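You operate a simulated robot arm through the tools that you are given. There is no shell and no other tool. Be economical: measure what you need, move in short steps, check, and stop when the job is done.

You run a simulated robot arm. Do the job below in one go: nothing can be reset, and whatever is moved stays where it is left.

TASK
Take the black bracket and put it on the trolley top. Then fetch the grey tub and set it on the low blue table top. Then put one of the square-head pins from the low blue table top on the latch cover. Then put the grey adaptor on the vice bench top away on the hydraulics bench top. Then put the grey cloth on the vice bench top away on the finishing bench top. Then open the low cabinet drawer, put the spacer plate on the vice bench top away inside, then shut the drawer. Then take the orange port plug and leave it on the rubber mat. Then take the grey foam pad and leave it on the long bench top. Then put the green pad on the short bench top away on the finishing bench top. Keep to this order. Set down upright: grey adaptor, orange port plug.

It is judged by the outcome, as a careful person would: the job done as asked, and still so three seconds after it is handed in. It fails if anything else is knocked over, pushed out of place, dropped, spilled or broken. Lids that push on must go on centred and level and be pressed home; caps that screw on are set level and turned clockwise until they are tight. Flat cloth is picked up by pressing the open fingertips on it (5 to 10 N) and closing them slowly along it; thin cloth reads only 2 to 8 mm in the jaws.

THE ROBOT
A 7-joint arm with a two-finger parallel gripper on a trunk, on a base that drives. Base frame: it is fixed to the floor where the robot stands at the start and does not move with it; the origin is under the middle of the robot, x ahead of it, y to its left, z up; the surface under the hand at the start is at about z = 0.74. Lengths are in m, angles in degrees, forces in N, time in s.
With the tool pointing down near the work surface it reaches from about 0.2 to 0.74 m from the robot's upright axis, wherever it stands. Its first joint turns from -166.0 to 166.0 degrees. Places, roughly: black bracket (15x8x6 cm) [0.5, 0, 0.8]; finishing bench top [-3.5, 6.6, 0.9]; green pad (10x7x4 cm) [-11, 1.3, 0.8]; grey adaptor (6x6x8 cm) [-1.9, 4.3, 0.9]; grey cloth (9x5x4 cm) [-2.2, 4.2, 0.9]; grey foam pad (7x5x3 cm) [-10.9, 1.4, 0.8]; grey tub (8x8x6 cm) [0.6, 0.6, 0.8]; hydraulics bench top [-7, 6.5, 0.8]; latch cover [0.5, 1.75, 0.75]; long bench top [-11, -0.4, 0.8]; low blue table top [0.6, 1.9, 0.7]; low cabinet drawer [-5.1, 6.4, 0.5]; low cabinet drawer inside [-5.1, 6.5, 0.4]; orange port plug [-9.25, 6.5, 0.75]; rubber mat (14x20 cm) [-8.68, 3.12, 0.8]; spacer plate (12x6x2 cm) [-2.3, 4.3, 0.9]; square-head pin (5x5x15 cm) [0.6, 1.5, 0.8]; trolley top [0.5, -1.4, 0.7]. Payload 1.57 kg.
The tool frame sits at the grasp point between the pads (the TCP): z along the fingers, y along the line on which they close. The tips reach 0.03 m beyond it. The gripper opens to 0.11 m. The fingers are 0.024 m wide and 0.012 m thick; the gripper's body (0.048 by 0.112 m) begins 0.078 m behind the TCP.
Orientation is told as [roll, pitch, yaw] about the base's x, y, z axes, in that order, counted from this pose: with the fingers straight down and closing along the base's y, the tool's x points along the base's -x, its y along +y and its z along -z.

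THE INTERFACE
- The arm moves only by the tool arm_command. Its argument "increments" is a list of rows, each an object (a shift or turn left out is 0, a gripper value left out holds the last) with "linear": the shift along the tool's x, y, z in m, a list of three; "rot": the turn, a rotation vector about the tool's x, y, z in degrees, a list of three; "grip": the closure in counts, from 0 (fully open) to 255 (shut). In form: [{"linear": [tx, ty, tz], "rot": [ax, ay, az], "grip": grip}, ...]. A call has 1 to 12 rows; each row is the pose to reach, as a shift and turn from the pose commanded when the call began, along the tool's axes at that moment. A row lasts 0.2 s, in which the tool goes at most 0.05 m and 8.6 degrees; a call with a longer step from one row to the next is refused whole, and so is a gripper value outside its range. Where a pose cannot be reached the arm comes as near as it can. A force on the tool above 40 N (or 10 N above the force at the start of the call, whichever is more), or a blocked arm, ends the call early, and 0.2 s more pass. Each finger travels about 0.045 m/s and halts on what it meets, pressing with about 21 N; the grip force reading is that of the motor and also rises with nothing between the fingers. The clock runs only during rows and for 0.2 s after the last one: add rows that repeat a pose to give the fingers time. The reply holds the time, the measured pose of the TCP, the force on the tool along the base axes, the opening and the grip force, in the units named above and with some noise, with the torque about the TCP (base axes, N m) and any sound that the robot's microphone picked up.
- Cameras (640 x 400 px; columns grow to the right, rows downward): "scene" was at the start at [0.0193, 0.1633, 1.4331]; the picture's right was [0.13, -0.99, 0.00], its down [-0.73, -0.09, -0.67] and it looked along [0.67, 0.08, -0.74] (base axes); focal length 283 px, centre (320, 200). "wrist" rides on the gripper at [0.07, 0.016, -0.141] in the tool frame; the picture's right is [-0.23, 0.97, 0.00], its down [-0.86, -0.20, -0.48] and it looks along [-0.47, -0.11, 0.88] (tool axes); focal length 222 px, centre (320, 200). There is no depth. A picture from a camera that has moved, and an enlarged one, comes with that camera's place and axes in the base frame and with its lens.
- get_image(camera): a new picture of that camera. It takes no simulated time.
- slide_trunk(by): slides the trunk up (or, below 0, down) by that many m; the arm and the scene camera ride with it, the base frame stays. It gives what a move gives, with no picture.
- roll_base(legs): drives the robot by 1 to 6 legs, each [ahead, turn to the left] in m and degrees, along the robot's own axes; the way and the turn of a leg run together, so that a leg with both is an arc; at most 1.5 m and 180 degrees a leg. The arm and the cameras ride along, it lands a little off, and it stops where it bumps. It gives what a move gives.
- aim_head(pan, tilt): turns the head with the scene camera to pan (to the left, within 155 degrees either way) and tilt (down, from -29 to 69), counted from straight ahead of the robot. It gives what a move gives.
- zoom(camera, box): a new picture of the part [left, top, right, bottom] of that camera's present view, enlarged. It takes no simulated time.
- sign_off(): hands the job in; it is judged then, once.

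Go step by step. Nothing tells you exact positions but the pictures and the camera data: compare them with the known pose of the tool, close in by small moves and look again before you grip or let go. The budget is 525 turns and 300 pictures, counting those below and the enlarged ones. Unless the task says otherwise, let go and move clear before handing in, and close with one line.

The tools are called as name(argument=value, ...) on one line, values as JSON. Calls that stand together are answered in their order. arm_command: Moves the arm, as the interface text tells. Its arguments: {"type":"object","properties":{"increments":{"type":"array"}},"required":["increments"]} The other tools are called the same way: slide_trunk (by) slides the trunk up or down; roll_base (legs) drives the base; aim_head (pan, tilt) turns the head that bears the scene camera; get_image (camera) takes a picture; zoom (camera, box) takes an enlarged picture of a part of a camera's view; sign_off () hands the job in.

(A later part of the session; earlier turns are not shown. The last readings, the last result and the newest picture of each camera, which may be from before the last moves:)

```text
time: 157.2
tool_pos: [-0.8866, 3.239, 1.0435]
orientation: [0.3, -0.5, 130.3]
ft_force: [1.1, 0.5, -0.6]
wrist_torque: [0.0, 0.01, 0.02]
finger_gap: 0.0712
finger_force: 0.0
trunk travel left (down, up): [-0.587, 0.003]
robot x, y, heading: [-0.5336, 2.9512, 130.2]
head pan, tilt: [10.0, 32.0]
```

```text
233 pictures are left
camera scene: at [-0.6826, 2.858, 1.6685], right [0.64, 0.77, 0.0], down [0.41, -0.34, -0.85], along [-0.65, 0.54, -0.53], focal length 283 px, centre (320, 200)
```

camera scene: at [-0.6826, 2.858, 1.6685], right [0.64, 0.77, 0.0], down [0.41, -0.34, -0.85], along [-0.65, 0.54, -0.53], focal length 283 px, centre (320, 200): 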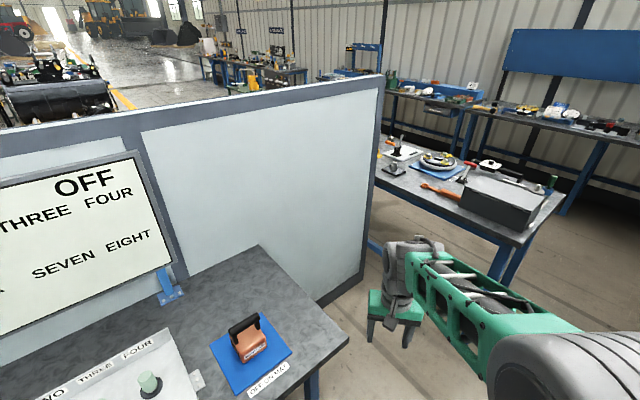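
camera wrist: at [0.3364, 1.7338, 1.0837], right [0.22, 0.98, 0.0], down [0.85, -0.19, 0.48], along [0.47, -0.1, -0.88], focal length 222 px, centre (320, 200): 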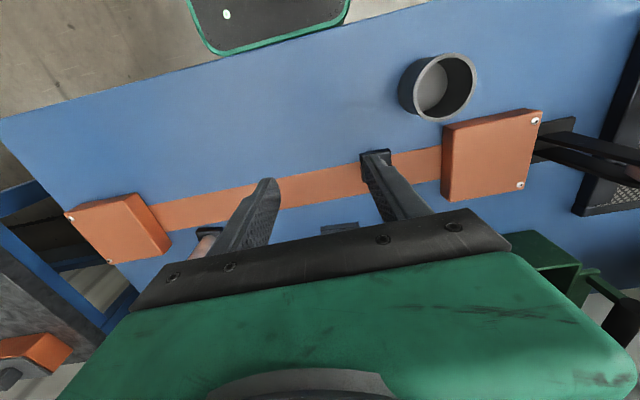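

The vice bench spans x −0.85…≈−2.6, y 4.12–4.79; the items lie beyond the partition. I'll go round the right end into the aisle behind and look.

roll_base(legs=[[0, -52], [1.25, 0], [0, 12], [1.2, 0], [0, 90]])

aim_head(pan=30, tilt=30)

get_image(camera="scene")

aim_head(pan=-15, tilt=20)

get_image(camera="scene")

```text
time: 176.0
tool_pos: [-0.7738, 5.255, 1.0449]
orientation: [0.3, -0.5, -178.4]
ft_force: [0.3, -0.3, 0.4]
wrist_torque: [-0.02, -0.03, 0.04]
finger_gap: 0.0714
finger_force: 0.1
trunk travel left (down, up): [-0.587, 0.003]
robot x, y, heading: [-0.3266, 5.3491, -178.6]
head pan, tilt: [10.0, 32.0]
```

```text
time: 176.8
tool_pos: [-0.773, 5.2558, 1.0443]
orientation: [0.3, -0.6, -178.3]
ft_force: [0.7, -0.4, -0.5]
wrist_torque: [-0.04, -0.03, 0.0]
finger_gap: 0.0713
finger_force: 0.1
trunk travel left (down, up): [-0.587, 0.003]
robot x, y, heading: [-0.3273, 5.3488, -178.2]
head pan, tilt: [30.0, 30.0]
```

```text
232 pictures are left
camera scene: at [-0.3383, 5.1472, 1.6716], right [-0.52, 0.85, 0.0], down [0.43, 0.26, -0.87], along [-0.74, -0.45, -0.5], focal length 283 px, centre (320, 200)
```

scene: 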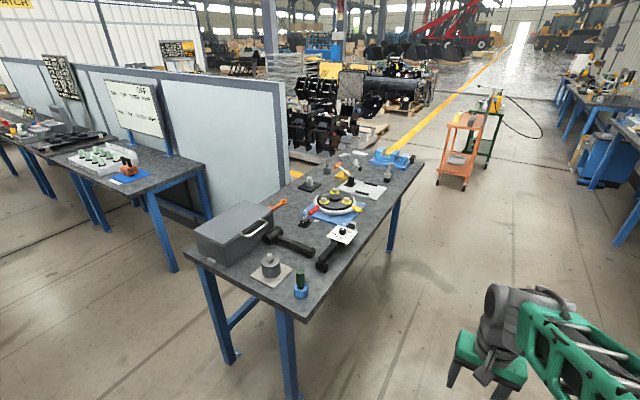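

```text
time: 178.0
tool_pos: [-0.7724, 5.2563, 1.0439]
orientation: [0.2, -0.4, -178.4]
ft_force: [-0.7, -0.1, -0.2]
wrist_torque: [-0.01, 0.04, 0.03]
finger_gap: 0.0713
finger_force: 0.1
trunk travel left (down, up): [-0.587, 0.003]
robot x, y, heading: [-0.3254, 5.3506, -178.5]
head pan, tilt: [-15.0, 20.0]
```

```text
231 pictures are left
camera scene: at [-0.3518, 5.216, 1.6876], right [0.23, 0.97, 0.0], down [0.33, -0.08, -0.94], along [-0.91, 0.22, -0.34], focal length 283 px, centre (320, 200)
```

scene: 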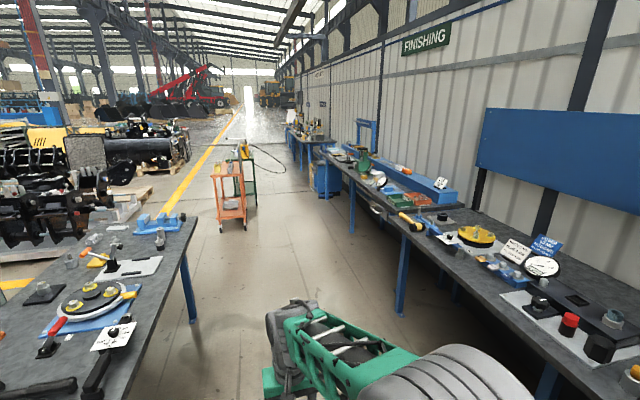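

The bench ends at x≈-2.55; I can go round its far end to the front-left. Drive on along the aisle and look.

roll_base(legs=[[1.5, 0]])

aim_head(pan=85, tilt=45)

get_image(camera="scene")

aim_head(pan=50, tilt=30)

get_image(camera="scene")

```text
time: 185.4
tool_pos: [-2.2733, 5.2648, 1.0441]
orientation: [0.1, -0.5, 179.3]
ft_force: [0.2, 0.2, 0.3]
wrist_torque: [0.01, -0.01, 0.0]
finger_gap: 0.0712
finger_force: 0.1
trunk travel left (down, up): [-0.587, 0.003]
robot x, y, heading: [-1.8214, 5.3397, 179.3]
head pan, tilt: [-15.0, 20.0]
```

```text
time: 187.1
tool_pos: [-2.2725, 5.2643, 1.044]
orientation: [0.2, -0.5, 179.3]
ft_force: [-0.5, 0.8, 0.1]
wrist_torque: [0.03, 0.0, -0.02]
finger_gap: 0.0715
finger_force: 0.0
trunk travel left (down, up): [-0.587, 0.003]
robot x, y, heading: [-1.8236, 5.3411, 179.1]
head pan, tilt: [85.0, 45.0]
```

```text
230 pictures are left
camera scene: at [-1.7724, 5.1012, 1.649], right [-0.99, 0.1, 0.0], down [0.07, 0.7, -0.71], along [-0.07, -0.7, -0.71], focal length 283 px, centre (320, 200)
```

scene: 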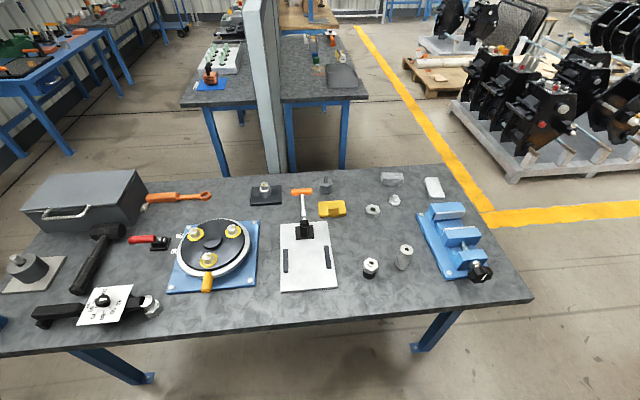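

```text
time: 188.1
tool_pos: [-2.275, 5.2647, 1.0445]
orientation: [0.3, -0.5, 179.3]
ft_force: [-0.6, 1.8, -0.2]
wrist_torque: [0.01, -0.03, 0.01]
finger_gap: 0.071
finger_force: 0.0
trunk travel left (down, up): [-0.587, 0.003]
robot x, y, heading: [-1.8218, 5.34, 179.5]
head pan, tilt: [50.0, 30.0]
```

```text
229 pictures are left
camera scene: at [-1.8231, 5.1136, 1.6716], right [-0.76, 0.65, 0.0], down [0.33, 0.38, -0.87], along [-0.57, -0.66, -0.5], focal length 283 px, centre (320, 200)
```

scene: 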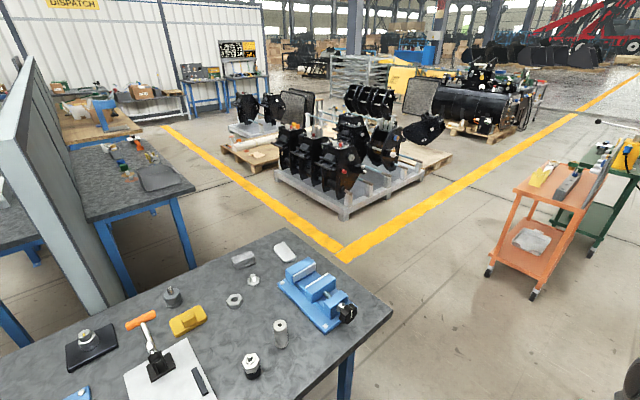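

I can see all: the adaptor ≈[-1.885, 4.23], cloth ≈[-2.16, 4.21], plate ≈[-2.33, 4.285]. I'll take position in front at about (-2.3, 3.65), going round the bench end.

roll_base(legs=[[1.2, 0.5], [0, 90], [1.2, 0], [0.97, 0]])

aim_head(pan=100, tilt=35)

get_image(camera="scene")

```text
time: 208.2
tool_pos: [-2.9988, 2.7359, 1.0441]
orientation: [0.2, -0.5, -92.3]
ft_force: [0.5, -0.4, 0.1]
wrist_torque: [0.01, 0.0, 0.04]
finger_gap: 0.0712
finger_force: 0.1
trunk travel left (down, up): [-0.587, 0.003]
robot x, y, heading: [-3.0628, 3.1908, -92.5]
head pan, tilt: [50.0, 30.0]
```

```text
time: 209.4
tool_pos: [-3.0, 2.7377, 1.0436]
orientation: [0.2, -0.5, -92.3]
ft_force: [0.0, 0.5, 0.8]
wrist_torque: [-0.01, -0.01, 0.01]
finger_gap: 0.0712
finger_force: 0.2
trunk travel left (down, up): [-0.587, 0.003]
robot x, y, heading: [-3.0615, 3.1866, -92.4]
head pan, tilt: [100.0, 35.0]
```

```text
228 pictures are left
camera scene: at [-2.8161, 3.2526, 1.6638], right [0.13, -0.99, 0.0], down [-0.57, -0.08, -0.82], along [0.81, 0.11, -0.57], focal length 283 px, centre (320, 200)
```

scene: 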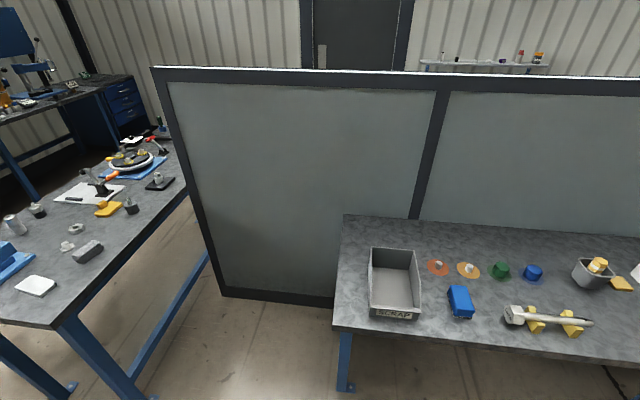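

Clear gap between the bench and partition bench. Drive in.

roll_base(legs=[[0, 126], [0.85, 0], [0, 57]])

aim_head(pan=15, tilt=50)

get_image(camera="scene")

get_image(camera="wrist")

```text
time: 221.7
tool_pos: [-2.4038, 4.0819, 1.0433]
orientation: [0.2, -0.4, 88.8]
ft_force: [0.5, 0.7, 0.2]
wrist_torque: [-0.03, -0.03, -0.02]
finger_gap: 0.0712
finger_force: 0.1
trunk travel left (down, up): [-0.587, 0.003]
robot x, y, heading: [-2.3364, 3.633, 88.7]
head pan, tilt: [100.0, 35.0]
```

```text
time: 223.2
tool_pos: [-2.4037, 4.0824, 1.0445]
orientation: [0.2, -0.5, 88.6]
ft_force: [-0.4, 0.5, -0.7]
wrist_torque: [-0.01, 0.03, -0.02]
finger_gap: 0.0711
finger_force: 0.0
trunk travel left (down, up): [-0.587, 0.003]
robot x, y, heading: [-2.3306, 3.6307, 88.7]
head pan, tilt: [15.0, 50.0]
```

```text
227 pictures are left
camera scene: at [-2.5075, 3.6477, 1.6421], right [0.97, 0.24, 0.0], down [0.18, -0.74, -0.64], along [-0.15, 0.62, -0.77], focal length 283 px, centre (320, 200)
```

scene: 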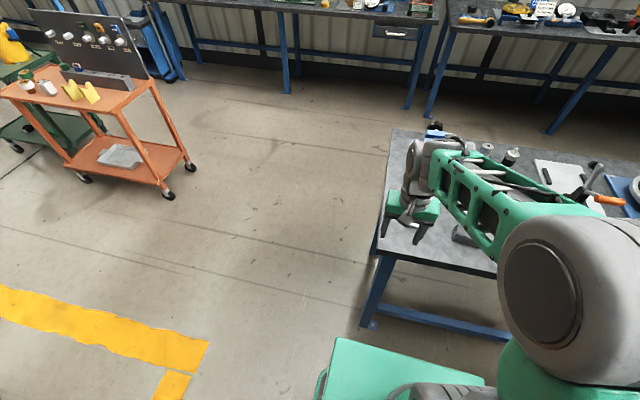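

```text
226 pictures are left
camera wrist: at [-2.4218, 4.0107, 1.1836], right [-0.97, 0.25, 0.0], down [0.22, 0.85, 0.48], along [0.12, 0.47, -0.87], focal length 222 px, centre (320, 200)
```

wrist: 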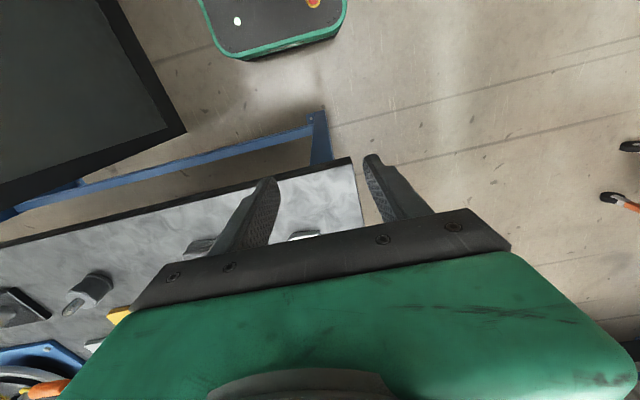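

I move the hand over toward the adaptor to view it.

arm_command(increments=[{"linear": [-0.005, -0.045, 0]}, {"linear": [-0.01, -0.09, 0]}, {"linear": [-0.015, -0.135, 0]}, {"linear": [-0.02, -0.18, 0]}, {"linear": [-0.03, -0.225, 0]}, {"linear": [-0.04, -0.27, 0]}, {"linear": [-0.05, -0.315, 0]}, {"linear": [-0.06, -0.36, 0]}, {"linear": [-0.06, -0.405, 0]}])

get_image(camera="wrist")

get_image(camera="scene")

```text
time: 225.2
tool_pos: [-1.9949, 4.1312, 1.0438]
orientation: [0.2, -0.3, 88.6]
ft_force: [-0.1, -0.1, 0.0]
wrist_torque: [-0.04, 0.01, 0.01]
finger_gap: 0.0712
finger_force: 0.0
trunk travel left (down, up): [-0.587, 0.003]
robot x, y, heading: [-2.3339, 3.6295, 88.6]
head pan, tilt: [15.0, 50.0]
```

```text
225 pictures are left
camera wrist: at [-2.0122, 4.0609, 1.1834], right [-0.97, 0.25, 0.01], down [0.22, 0.85, 0.48], along [0.12, 0.47, -0.87], focal length 222 px, centre (320, 200)
```

wrist: 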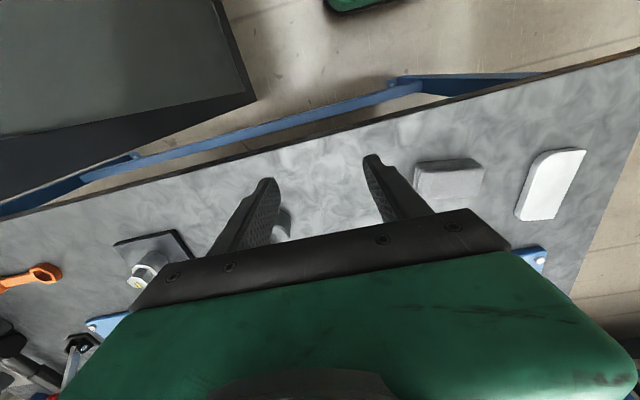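

```text
224 pictures are left
camera scene: at [-2.5064, 3.6479, 1.6422], right [0.97, 0.23, 0.0], down [0.18, -0.74, -0.64], along [-0.15, 0.62, -0.77], focal length 283 px, centre (320, 200)
```

scene: 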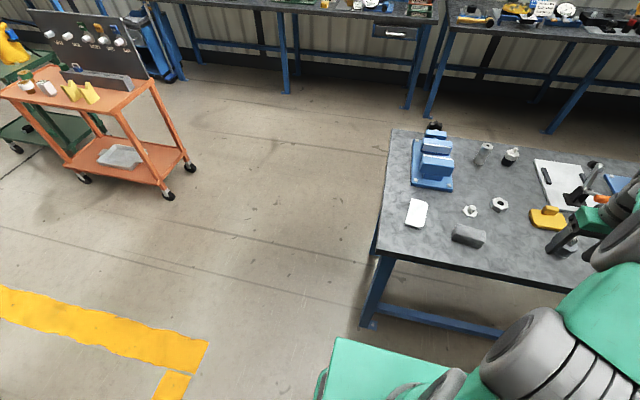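

aim_head(pan=-10, tilt=52)

get_image(camera="scene")

zoom(camera="scene", box=[260, 100, 500, 250])

```text
time: 226.1
tool_pos: [-1.9962, 4.132, 1.0442]
orientation: [0.3, -0.4, 88.8]
ft_force: [0.2, 0.2, -0.1]
wrist_torque: [0.03, 0.0, 0.01]
finger_gap: 0.0709
finger_force: 0.1
trunk travel left (down, up): [-0.587, 0.003]
robot x, y, heading: [-2.3326, 3.6277, 88.5]
head pan, tilt: [-10.0, 52.0]
```

```text
223 pictures are left
camera scene: at [-2.4744, 3.6465, 1.6394], right [0.98, -0.2, 0.0], down [-0.16, -0.77, -0.62], along [0.12, 0.6, -0.79], focal length 283 px, centre (320, 200)
```

scene: 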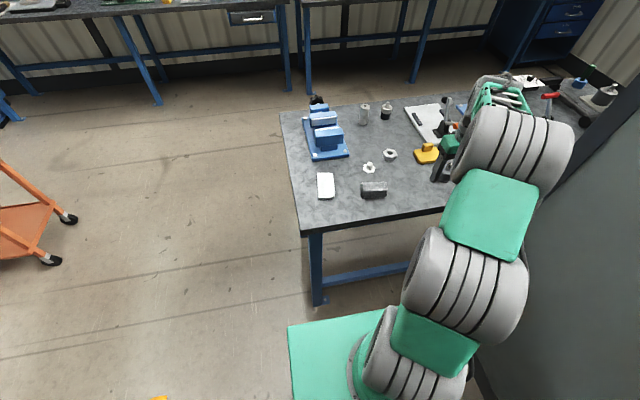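

```text
2.67 times, centred on (380, 175) of scene
camera zoom: at [-2.4744, 3.6465, 1.6394], right [0.98, -0.2, 0.0], down [-0.16, -0.77, -0.62], along [0.12, 0.6, -0.79], focal length 755 px, centre (160, 267)
```

zoom: 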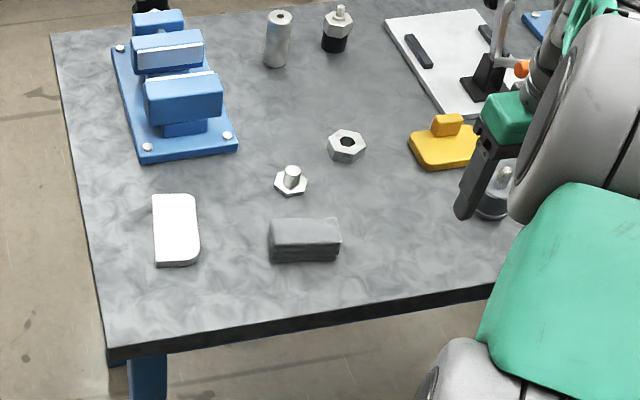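

Adaptor at about (-1.882, 4.25). Move the hand above it.

arm_command(increments=[{"linear": [-0.034, -0.036, 0], "grip": 0}, {"linear": [-0.068, -0.072, 0]}, {"linear": [-0.1025, -0.108, 0]}])

get_image(camera="wrist")

zoom(camera="wrist", box=[240, 80, 400, 230])

```text
time: 226.9
tool_pos: [-1.8987, 4.2171, 1.0416]
orientation: [-0.1, -0.4, 88.7]
ft_force: [1.1, 0.8, 2.4]
wrist_torque: [-0.13, 0.03, 0.03]
finger_gap: 0.11
finger_force: 0.1
out of reach, approached as far as the arm can: row 3
trunk travel left (down, up): [-0.587, 0.003]
robot x, y, heading: [-2.3378, 3.6324, 88.5]
head pan, tilt: [-10.0, 52.0]
```

```text
221 pictures are left
camera wrist: at [-1.9173, 4.1458, 1.1815], right [-0.97, 0.25, 0.0], down [0.22, 0.85, 0.49], along [0.12, 0.47, -0.87], focal length 222 px, centre (320, 200)
```

wrist: 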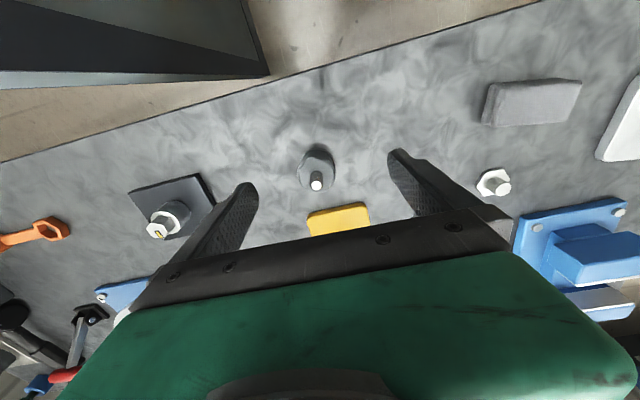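

```text
2.67 times, centred on (320, 155) of wrist
camera zoom: at [-1.9173, 4.1458, 1.1815], right [-0.97, 0.25, 0.0], down [0.22, 0.85, 0.49], along [0.12, 0.47, -0.87], focal length 592 px, centre (320, 320)
```

zoom: 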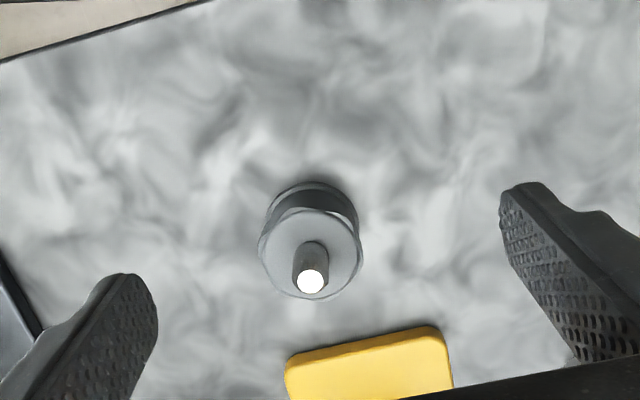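

Out of reach by a few cm; drive forward 0.13 m.

roll_base(legs=[[0.13, 0]])

get_image(camera="wrist")

```text
time: 228.2
tool_pos: [-1.8968, 4.3439, 1.0401]
orientation: [0.0, -0.4, 88.6]
ft_force: [-0.5, 0.3, 0.8]
wrist_torque: [-0.06, 0.01, 0.0]
finger_gap: 0.1099
finger_force: 0.0
trunk travel left (down, up): [-0.587, 0.003]
robot x, y, heading: [-2.33, 3.7633, 88.6]
head pan, tilt: [-10.0, 52.0]
```

```text
219 pictures are left
camera wrist: at [-1.9152, 4.2738, 1.1797], right [-0.97, 0.25, 0.0], down [0.22, 0.85, 0.48], along [0.12, 0.47, -0.88], focal length 222 px, centre (320, 200)
```

wrist: 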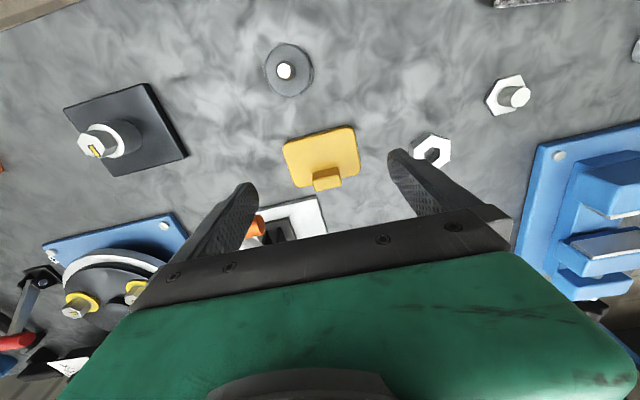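

Adaptor body centre (-1.884, 4.258), body top z≈0.895. Move over and partway down.

arm_command(increments=[{"linear": [0.03, -0.005, 0.02]}, {"linear": [0.06, -0.01, 0.04]}, {"linear": [0.0857, -0.015, 0.06]}, {"linear": [0.0857, -0.015, 0.09]}])

get_image(camera="wrist")

zoom(camera="scene", box=[380, 80, 540, 180])

```text
time: 229.2
tool_pos: [-1.8841, 4.2594, 0.9482]
orientation: [0.0, -0.3, 88.7]
ft_force: [0.0, -0.1, 0.3]
wrist_torque: [0.03, 0.03, -0.01]
finger_gap: 0.11
finger_force: 0.1
trunk travel left (down, up): [-0.587, 0.003]
robot x, y, heading: [-2.3311, 3.76, 88.6]
head pan, tilt: [-10.0, 52.0]
```

```text
218 pictures are left
camera wrist: at [-1.9026, 4.1893, 1.0887], right [-0.97, 0.25, 0.0], down [0.22, 0.85, 0.48], along [0.12, 0.47, -0.87], focal length 222 px, centre (320, 200)
```

wrist: 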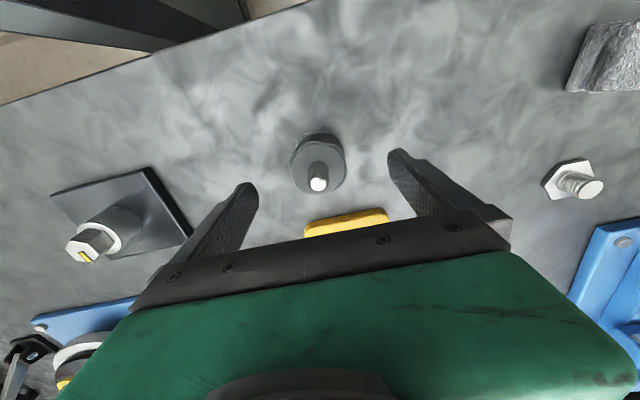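

```text
4.00 times, centred on (460, 130) of scene
camera zoom: at [-2.4708, 3.7762, 1.6395], right [0.98, -0.2, 0.0], down [-0.16, -0.77, -0.62], along [0.12, 0.6, -0.79], focal length 1133 px, centre (-240, 480)
```

zoom: 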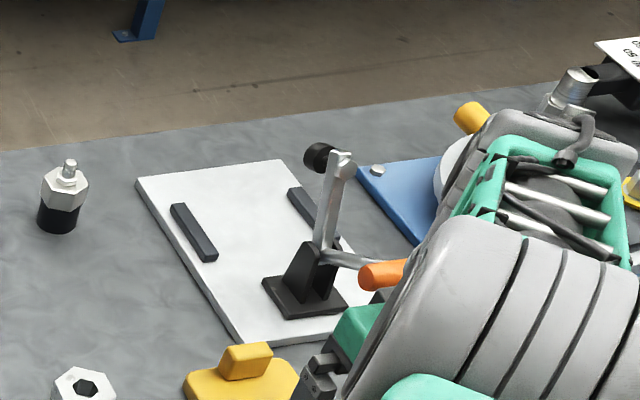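

arm_command(increments=[{"linear": [0.003, 0, 0.02]}, {"linear": [0.003, 0, 0.04]}, {"linear": [0.003, 0, 0.055]}, {"linear": [0.003, 0, 0.063]}])

get_image(camera="wrist")

```text
time: 230.2
tool_pos: [-1.884, 4.2554, 0.8893]
orientation: [-0.1, -0.6, 88.6]
ft_force: [-1.2, -3.6, 19.5]
wrist_torque: [-0.32, 1.18, 0.1]
finger_gap: 0.11
finger_force: 0.1
trunk travel left (down, up): [-0.587, 0.003]
robot x, y, heading: [-2.337, 3.7599, 88.5]
head pan, tilt: [-10.0, 52.0]
```

```text
216 pictures are left
camera wrist: at [-1.9027, 4.1857, 1.0296], right [-0.97, 0.25, 0.0], down [0.22, 0.85, 0.49], along [0.12, 0.47, -0.87], focal length 222 px, centre (320, 200)
```

wrist: 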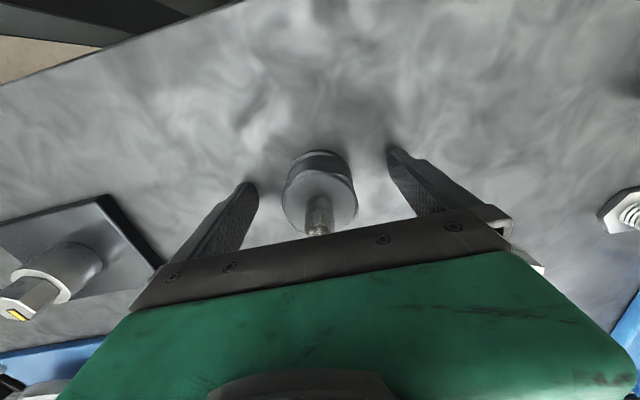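

Fingertips touch the bench (surface ≈0.86). Raise a few mm and close.

arm_command(increments=[{"linear": [0, 0, -0.009]}, {"linear": [0, 0, -0.009], "grip": 60}, {"linear": [0, 0, -0.009], "grip": 100}, {"linear": [0, 0, -0.009], "grip": 140}, {"linear": [0, 0, -0.009], "grip": 170}, {"linear": [0, 0, -0.009], "grip": 200}, {"linear": [0, 0, -0.009], "grip": 200}])

get_image(camera="wrist")

```text
time: 231.8
tool_pos: [-1.8853, 4.257, 0.8959]
orientation: [0.0, -0.3, 88.6]
ft_force: [0.5, 0.1, 0.1]
wrist_torque: [0.04, -0.03, 0.04]
finger_gap: 0.053
finger_force: 21.3
trunk travel left (down, up): [-0.587, 0.003]
robot x, y, heading: [-2.3333, 3.7612, 88.7]
head pan, tilt: [-10.0, 52.0]
```

```text
215 pictures are left
camera wrist: at [-1.903, 4.186, 1.0355], right [-0.97, 0.25, 0.0], down [0.22, 0.85, 0.48], along [0.12, 0.47, -0.87], focal length 222 px, centre (320, 200)
```

wrist: 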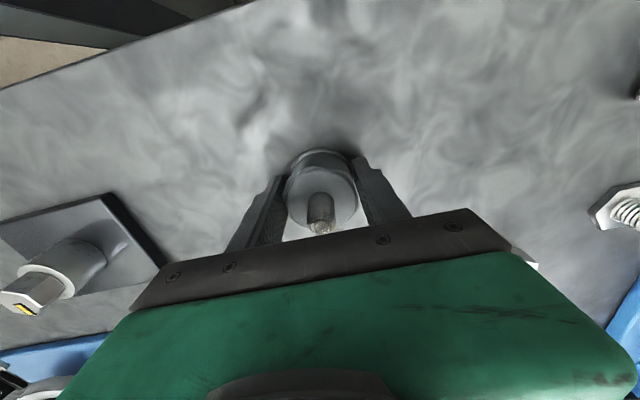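

Gripped. Lift and bring the hand back in front, then turn out westward.

arm_command(increments=[{"linear": [0, 0, -0.02]}, {"linear": [0, 0, -0.06]}, {"linear": [0, 0, -0.1]}, {"linear": [0, 0, -0.14]}])

arm_command(increments=[{"linear": [0.01, 0.045, 0]}, {"linear": [0.02, 0.09, 0]}, {"linear": [0.03, 0.135, 0]}, {"linear": [0.04, 0.18, 0]}, {"linear": [0.05, 0.225, 0]}, {"linear": [0.06, 0.27, 0]}, {"linear": [0.07, 0.315, 0]}, {"linear": [0.075, 0.36, 0]}, {"linear": [0.08, 0.405, 0]}, {"linear": [0.08, 0.45, 0]}])

get_image(camera="wrist")

```text
time: 232.8
tool_pos: [-1.8862, 4.2563, 1.0356]
orientation: [0.1, -0.3, 88.6]
ft_force: [-0.2, 0.7, -1.0]
wrist_torque: [0.0, -0.01, 0.01]
finger_gap: 0.0531
finger_force: 20.5
trunk travel left (down, up): [-0.587, 0.003]
robot x, y, heading: [-2.331, 3.7612, 88.5]
head pan, tilt: [-10.0, 52.0]
```

```text
time: 235.0
tool_pos: [-2.3363, 4.1845, 1.0363]
orientation: [0.0, -0.4, 88.6]
ft_force: [-0.5, 0.3, -0.9]
wrist_torque: [-0.02, -0.01, -0.01]
finger_gap: 0.0533
finger_force: 20.8
trunk travel left (down, up): [-0.587, 0.003]
robot x, y, heading: [-2.3254, 3.7573, 89.1]
head pan, tilt: [-10.0, 52.0]
```

```text
214 pictures are left
camera wrist: at [-2.354, 4.1135, 1.176], right [-0.97, 0.25, 0.0], down [0.22, 0.85, 0.48], along [0.12, 0.47, -0.87], focal length 222 px, centre (320, 200)
```

wrist: 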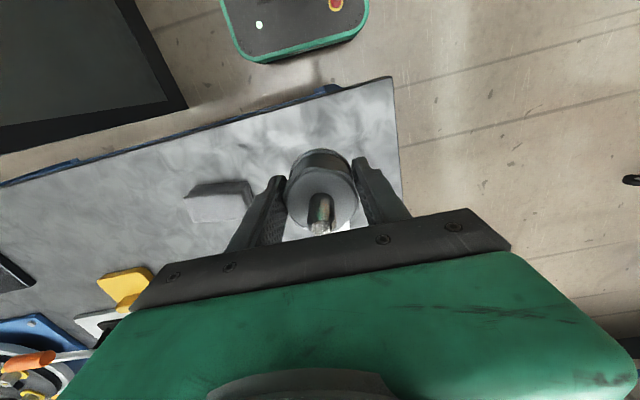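

roll_base(legs=[[-0.1, 0], [0, 91], [0.75, 0]])

aim_head(pan=-15, tilt=18)

get_image(camera="scene")

```text
time: 243.7
tool_pos: [-3.4946, 3.6379, 1.0376]
orientation: [0.0, -0.3, -179.8]
ft_force: [-0.2, 0.1, -0.9]
wrist_torque: [0.05, -0.01, 0.03]
finger_gap: 0.0533
finger_force: 21.1
trunk travel left (down, up): [-0.587, 0.003]
robot x, y, heading: [-3.0755, 3.6514, -179.9]
head pan, tilt: [-10.0, 52.0]
```

```text
time: 244.7
tool_pos: [-3.4954, 3.6377, 1.0369]
orientation: [0.1, -0.4, -179.8]
ft_force: [-0.2, 0.3, -2.0]
wrist_torque: [0.01, -0.03, 0.0]
finger_gap: 0.0532
finger_force: 20.9
trunk travel left (down, up): [-0.587, 0.003]
robot x, y, heading: [-3.0711, 3.6528, -179.5]
head pan, tilt: [-15.0, 18.0]
```

```text
213 pictures are left
camera scene: at [-3.1006, 3.5212, 1.6908], right [0.26, 0.97, 0.0], down [0.3, -0.08, -0.95], along [-0.92, 0.24, -0.31], focal length 283 px, centre (320, 200)
```

scene: 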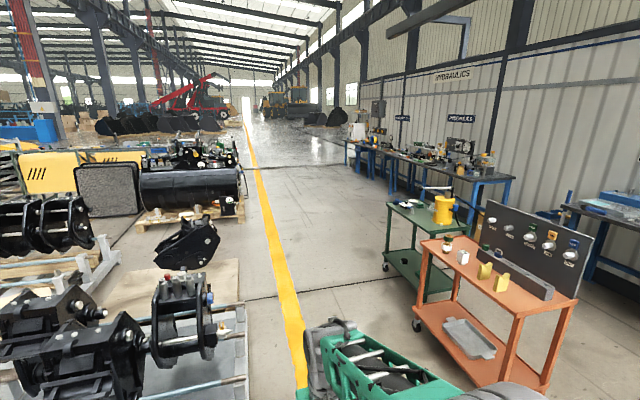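

An open aisle at y≈4.15 leads west past the trolleys. Drive along to x≈-6.5.

roll_base(legs=[[0, -35.5], [0.85, 0], [0, 35], [1.5, 0], [1.25, 0], [0, -70]])

aim_head(pan=0, tilt=25)

get_image(camera="scene")

```text
time: 268.6
tool_pos: [-6.7006, 4.5106, 1.0358]
orientation: [0.0, -0.5, 112.5]
ft_force: [-0.5, 1.0, -2.0]
wrist_torque: [-0.02, 0.01, -0.06]
finger_gap: 0.0532
finger_force: 20.9
trunk travel left (down, up): [-0.587, 0.003]
robot x, y, heading: [-6.526, 4.1228, 112.4]
head pan, tilt: [-15.0, 18.0]
```

```text
time: 269.4
tool_pos: [-6.7016, 4.5094, 1.0356]
orientation: [0.0, -0.4, 112.4]
ft_force: [0.0, -0.7, -2.1]
wrist_torque: [-0.02, -0.01, -0.05]
finger_gap: 0.0528
finger_force: 20.9
trunk travel left (down, up): [-0.587, 0.003]
robot x, y, heading: [-6.527, 4.1218, 112.6]
head pan, tilt: [0.0, 25.0]
```

```text
212 pictures are left
camera scene: at [-6.6804, 4.0932, 1.6796], right [0.92, 0.38, 0.0], down [0.16, -0.39, -0.91], along [-0.35, 0.84, -0.42], focal length 283 px, centre (320, 200)
```

scene: 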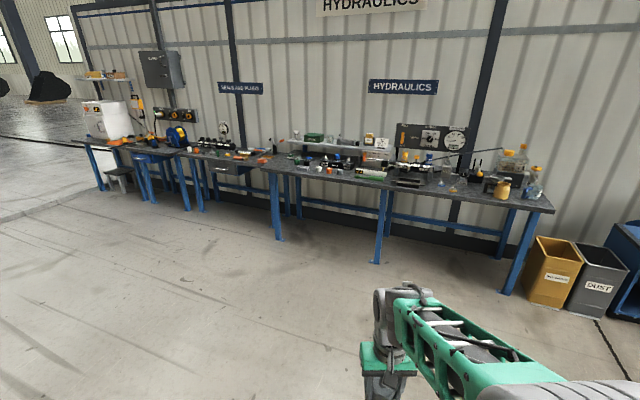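

zoom(camera="scene", box=[260, 110, 420, 210])

zoom(camera="scene", box=[400, 120, 560, 220])

```text
4.00 times, centred on (340, 160) of scene
camera zoom: at [-6.6804, 4.0932, 1.6796], right [0.92, 0.38, 0.0], down [0.16, -0.39, -0.91], along [-0.35, 0.84, -0.42], focal length 1133 px, centre (240, 360)
```

zoom: 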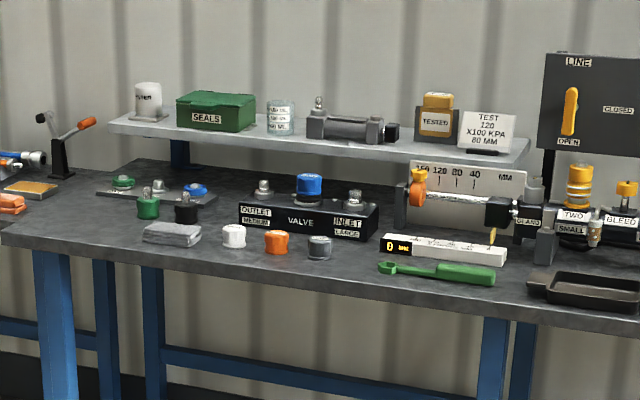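

```text
4.00 times, centred on (480, 170) of scene
camera zoom: at [-6.6804, 4.0932, 1.6796], right [0.92, 0.38, 0.0], down [0.16, -0.39, -0.91], along [-0.35, 0.84, -0.42], focal length 1133 px, centre (-320, 320)
```

zoom: 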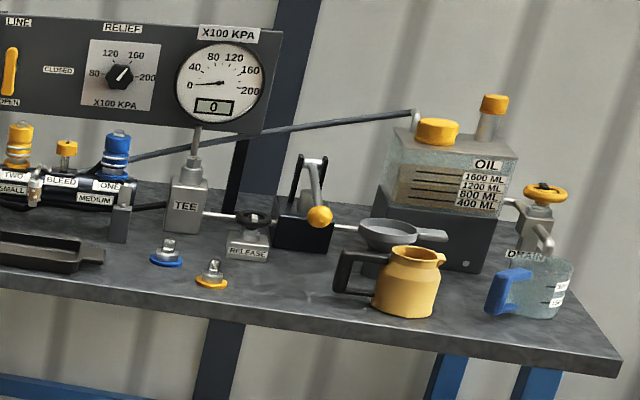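

A free spot lies on the hydraulics bench between the orange ring fitting and the yellow jug, about (-6.37, 6.42). I drive up to it.

roll_base(legs=[[0, -26.5], [1.4, 0], [0, 4]])

aim_head(pan=0, tilt=40)

get_image(camera="scene")

get_image(camera="wrist")

```text
time: 278.2
tool_pos: [-6.4261, 5.9513, 1.0368]
orientation: [0.0, -0.3, 89.5]
ft_force: [-0.7, 0.2, -1.5]
wrist_torque: [-0.02, 0.0, 0.02]
finger_gap: 0.053
finger_force: 20.8
trunk travel left (down, up): [-0.587, 0.003]
robot x, y, heading: [-6.4166, 5.5277, 89.4]
head pan, tilt: [0.0, 25.0]
```

```text
time: 278.9
tool_pos: [-6.4248, 5.9505, 1.037]
orientation: [0.1, -0.4, 89.5]
ft_force: [0.1, 0.1, -1.3]
wrist_torque: [-0.02, 0.01, -0.03]
finger_gap: 0.053
finger_force: 21.5
trunk travel left (down, up): [-0.587, 0.003]
robot x, y, heading: [-6.417, 5.5253, 89.6]
head pan, tilt: [0.0, 40.0]
```

```text
209 pictures are left
camera scene: at [-6.5694, 5.5524, 1.6563], right [1.0, -0.01, 0.0], down [-0.01, -0.64, -0.77], along [0.01, 0.77, -0.64], focal length 283 px, centre (320, 200)
```

scene: 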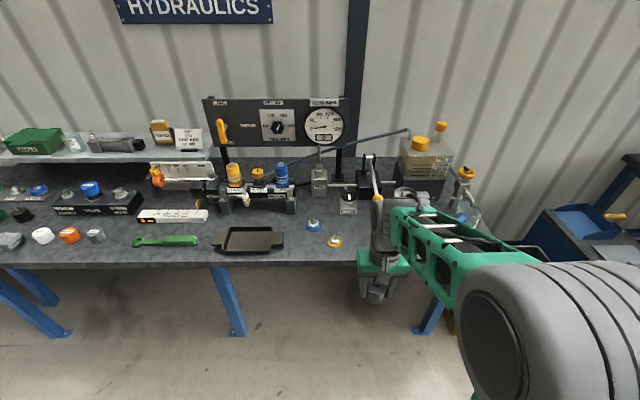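

```text
208 pictures are left
camera wrist: at [-6.4435, 5.8805, 1.176], right [-0.97, 0.24, 0.0], down [0.21, 0.85, 0.48], along [0.11, 0.47, -0.88], focal length 222 px, centre (320, 200)
```

wrist: 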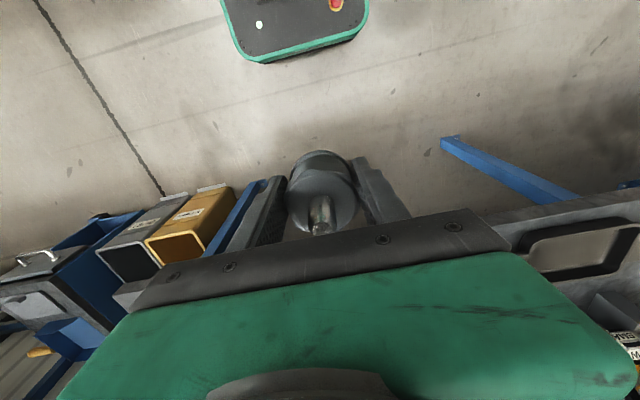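

roll_base(legs=[[0.33, 0]])

get_image(camera="wrist")

get_image(camera="scene")

```text
time: 281.1
tool_pos: [-6.4243, 6.2864, 1.0363]
orientation: [0.0, -0.3, 89.8]
ft_force: [-0.5, 0.4, -0.9]
wrist_torque: [-0.01, 0.05, -0.01]
finger_gap: 0.0529
finger_force: 21.0
trunk travel left (down, up): [-0.587, 0.003]
robot x, y, heading: [-6.4134, 5.8637, 89.7]
head pan, tilt: [0.0, 40.0]
```

```text
207 pictures are left
camera wrist: at [-6.4424, 6.2167, 1.1759], right [-0.97, 0.23, 0.0], down [0.2, 0.85, 0.48], along [0.11, 0.47, -0.88], focal length 222 px, centre (320, 200)
```

wrist: 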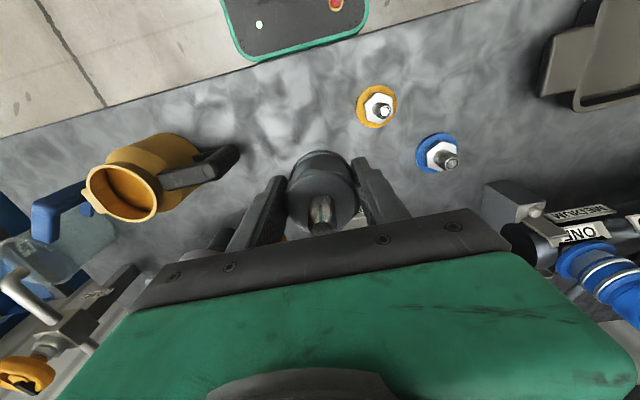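

```text
206 pictures are left
camera scene: at [-6.567, 5.8882, 1.6562], right [1.0, -0.01, 0.0], down [0.0, -0.64, -0.77], along [0.0, 0.77, -0.64], focal length 283 px, centre (320, 200)
```

scene: 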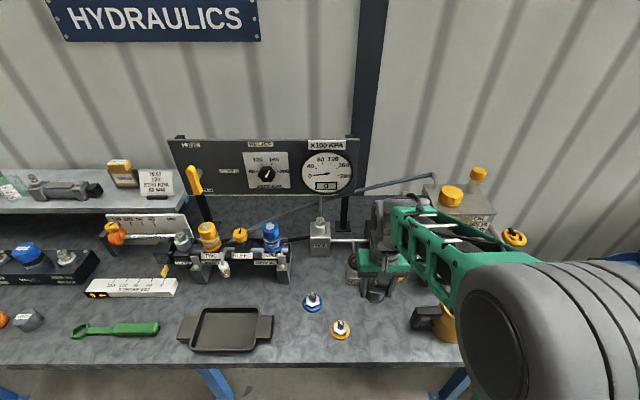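

Spot (-6.395, 6.31) is clear between ring and jug handle. Shift and lower.

arm_command(increments=[{"linear": [-0.025, -0.03, 0]}])

slide_trunk(by=-0.16)

get_image(camera="wrist")

zoom(camera="scene", box=[280, 180, 520, 330])

```text
time: 281.6
tool_pos: [-6.3955, 6.3127, 1.0364]
orientation: [0.1, -0.4, 89.9]
ft_force: [-0.6, -0.5, -1.3]
wrist_torque: [-0.02, 0.01, 0.01]
finger_gap: 0.0524
finger_force: 20.8
trunk travel left (down, up): [-0.587, 0.003]
robot x, y, heading: [-6.4142, 5.8615, 89.6]
head pan, tilt: [0.0, 40.0]
```

```text
time: 283.4
tool_pos: [-6.3965, 6.3136, 0.8804]
orientation: [0.2, -1.0, 89.7]
ft_force: [-0.4, 0.0, 34.3]
wrist_torque: [-0.37, 0.01, -0.05]
finger_gap: 0.0528
finger_force: 20.8
trunk travel left (down, up): [-0.427, 0.163]
robot x, y, heading: [-6.4142, 5.8635, 89.8]
head pan, tilt: [0.0, 40.0]
```

```text
205 pictures are left
camera wrist: at [-6.4124, 6.2404, 1.0192], right [-0.97, 0.23, 0.0], down [0.2, 0.85, 0.49], along [0.11, 0.48, -0.87], focal length 222 px, centre (320, 200)
```

wrist: 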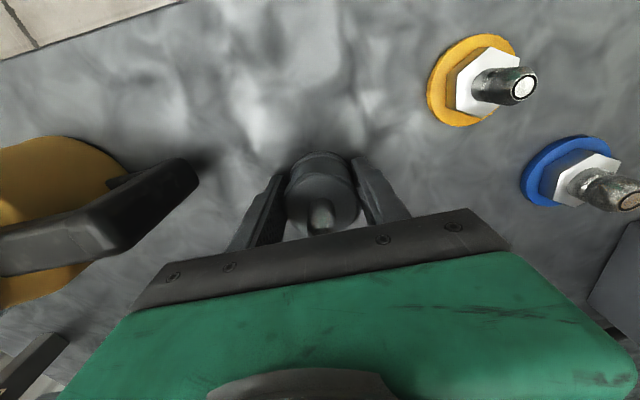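

```text
2.67 times, centred on (400, 255) of scene
camera zoom: at [-6.5671, 5.8854, 1.4969], right [1.0, -0.01, 0.0], down [0.0, -0.64, -0.77], along [0.0, 0.77, -0.64], focal length 755 px, centre (107, 53)
```

zoom: 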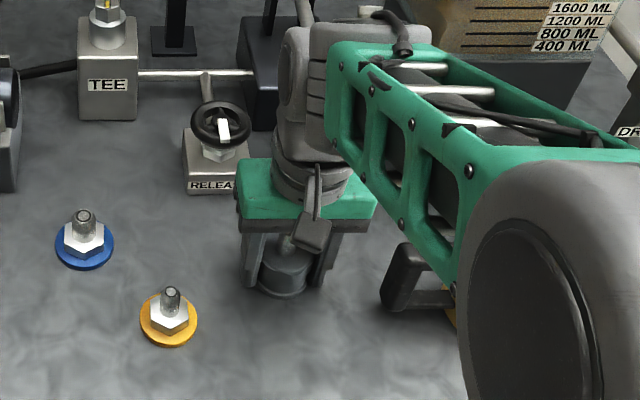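

It already touched down (34 N). Ease up slightly and open.

arm_command(increments=[{"linear": [0, 0, -0.002]}, {"linear": [0, 0, -0.004]}])

```text
time: 284.0
tool_pos: [-6.3961, 6.3118, 0.8807]
orientation: [0.1, -0.4, 89.7]
ft_force: [0.0, 7.8, 17.9]
wrist_torque: [0.38, -0.27, 0.23]
finger_gap: 0.0529
finger_force: 21.2
trunk travel left (down, up): [-0.427, 0.163]
robot x, y, heading: [-6.4138, 5.8613, 89.4]
head pan, tilt: [0.0, 40.0]
```

arm_command(increments=[{"linear": [0, 0, -0.001]}, {"linear": [0, 0, -0.002]}])

arm_command(increments=[{"grip": 120}, {"grip": 100}, {"grip": 80}, {"grip": 80}])

get_image(camera="wrist")

```text
time: 284.6
tool_pos: [-6.3951, 6.3093, 0.8804]
orientation: [-0.1, 0.0, 89.6]
ft_force: [0.1, -0.1, -1.3]
wrist_torque: [0.0, -0.02, 0.02]
finger_gap: 0.0527
finger_force: 20.9
trunk travel left (down, up): [-0.427, 0.163]
robot x, y, heading: [-6.4158, 5.8618, 89.7]
head pan, tilt: [0.0, 40.0]
```

```text
time: 285.6
tool_pos: [-6.3965, 6.3118, 0.8825]
orientation: [0.1, -0.3, 89.8]
ft_force: [0.6, 0.1, -0.5]
wrist_torque: [0.01, 0.02, -0.01]
finger_gap: 0.0756
finger_force: 0.0
trunk travel left (down, up): [-0.427, 0.163]
robot x, y, heading: [-6.4141, 5.8655, 89.8]
head pan, tilt: [0.0, 40.0]
```

```text
203 pictures are left
camera wrist: at [-6.4122, 6.2408, 1.0222], right [-0.97, 0.23, 0.0], down [0.2, 0.85, 0.48], along [0.11, 0.47, -0.88], focal length 222 px, centre (320, 200)
```

wrist: 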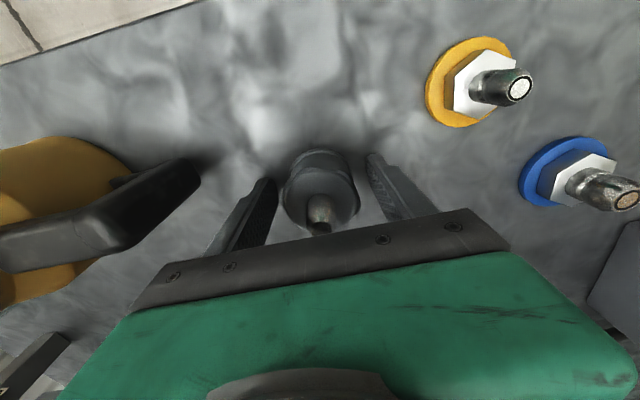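

Adaptor stands upright. Raise the hand and look at the low cabinet and finishing bench while I'm here (to the right).

slide_trunk(by=0.16)

get_image(camera="wrist")

roll_base(legs=[[-0.9, 0]])

aim_head(pan=-55, tilt=25)

get_image(camera="scene")

```text
time: 287.4
tool_pos: [-6.3955, 6.3117, 1.0417]
orientation: [0.0, -0.4, 89.9]
ft_force: [-0.5, 0.3, 0.2]
wrist_torque: [0.03, -0.01, 0.0]
finger_gap: 0.0755
finger_force: 0.0
trunk travel left (down, up): [-0.587, 0.003]
robot x, y, heading: [-6.4153, 5.8621, 89.6]
head pan, tilt: [0.0, 40.0]
```

```text
202 pictures are left
camera wrist: at [-6.4122, 6.2409, 1.1821], right [-0.97, 0.23, 0.0], down [0.2, 0.85, 0.48], along [0.11, 0.47, -0.88], focal length 222 px, centre (320, 200)
```

wrist: 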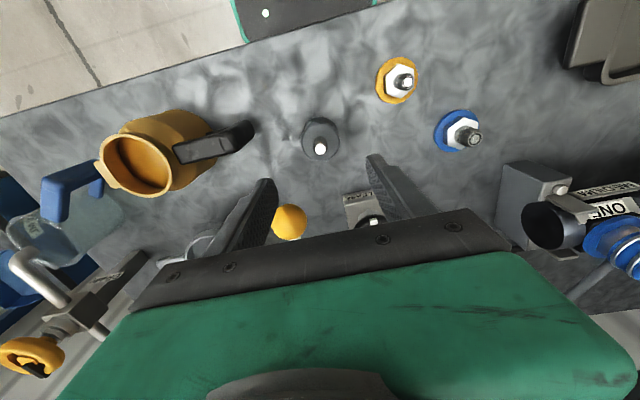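

```text
time: 292.1
tool_pos: [-6.4008, 5.428, 1.0412]
orientation: [-0.1, -0.3, 90.9]
ft_force: [0.0, -0.9, 0.2]
wrist_torque: [0.02, 0.0, 0.04]
finger_gap: 0.0755
finger_force: 0.0
trunk travel left (down, up): [-0.587, 0.003]
robot x, y, heading: [-6.4093, 4.9766, 90.8]
head pan, tilt: [0.0, 40.0]
```

```text
time: 293.3
tool_pos: [-6.3998, 5.4267, 1.0436]
orientation: [-0.1, -0.5, 90.8]
ft_force: [0.3, -0.3, -0.7]
wrist_torque: [0.01, -0.01, 0.01]
finger_gap: 0.0759
finger_force: 0.2
trunk travel left (down, up): [-0.587, 0.003]
robot x, y, heading: [-6.4117, 4.9782, 90.9]
head pan, tilt: [-55.0, 25.0]
```

```text
201 pictures are left
camera scene: at [-6.4887, 4.9691, 1.6796], right [0.58, -0.81, 0.0], down [-0.34, -0.25, -0.91], along [0.74, 0.53, -0.42], focal length 283 px, centre (320, 200)
```

scene: 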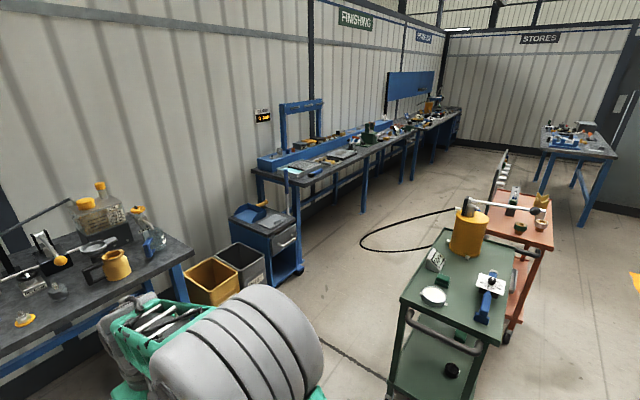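

The low cabinet with its silver drawer handle and the finishing bench are visible. Zoom in.

zoom(camera="scene", box=[210, 180, 330, 290])

zoom(camera="scene", box=[240, 90, 440, 215])

```text
3.64 times, centred on (270, 235) of scene
camera zoom: at [-6.4887, 4.9691, 1.6796], right [0.58, -0.81, 0.0], down [-0.34, -0.25, -0.91], along [0.74, 0.53, -0.42], focal length 1030 px, centre (502, 73)
```

zoom: 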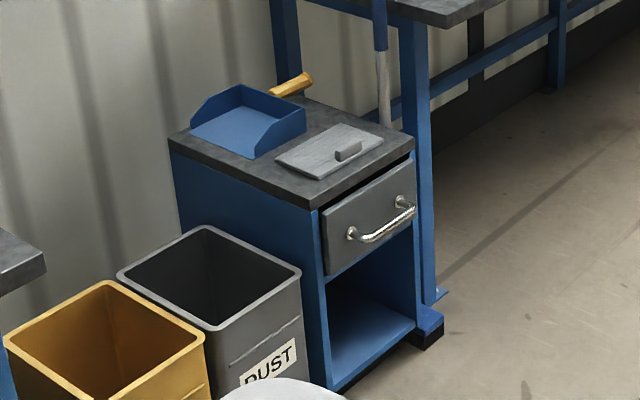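

```text
3.20 times, centred on (340, 152) of scene
camera zoom: at [-6.4887, 4.9691, 1.6796], right [0.58, -0.81, 0.0], down [-0.34, -0.25, -0.91], along [0.74, 0.53, -0.42], focal length 906 px, centre (256, 352)
```

zoom: 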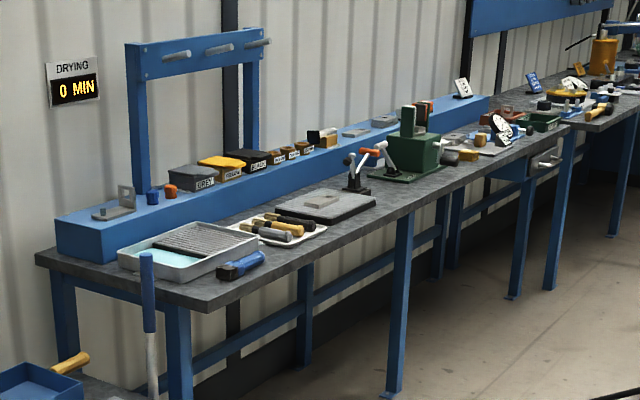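

Now back for the cloth along the same aisle.

roll_base(legs=[[0, -180], [0.83, 0], [0, 89.5], [1.5, 0], [1.0, 0]])

```text
time: 320.6
tool_pos: [-3.5067, 3.9788, 1.0427]
orientation: [0.0, -0.3, -3.5]
ft_force: [-0.2, -0.1, 0.9]
wrist_torque: [-0.01, 0.0, 0.0]
finger_gap: 0.0755
finger_force: 0.1
trunk travel left (down, up): [-0.587, 0.003]
robot x, y, heading: [-3.9529, 4.0181, -3.5]
head pan, tilt: [-55.0, 25.0]
```

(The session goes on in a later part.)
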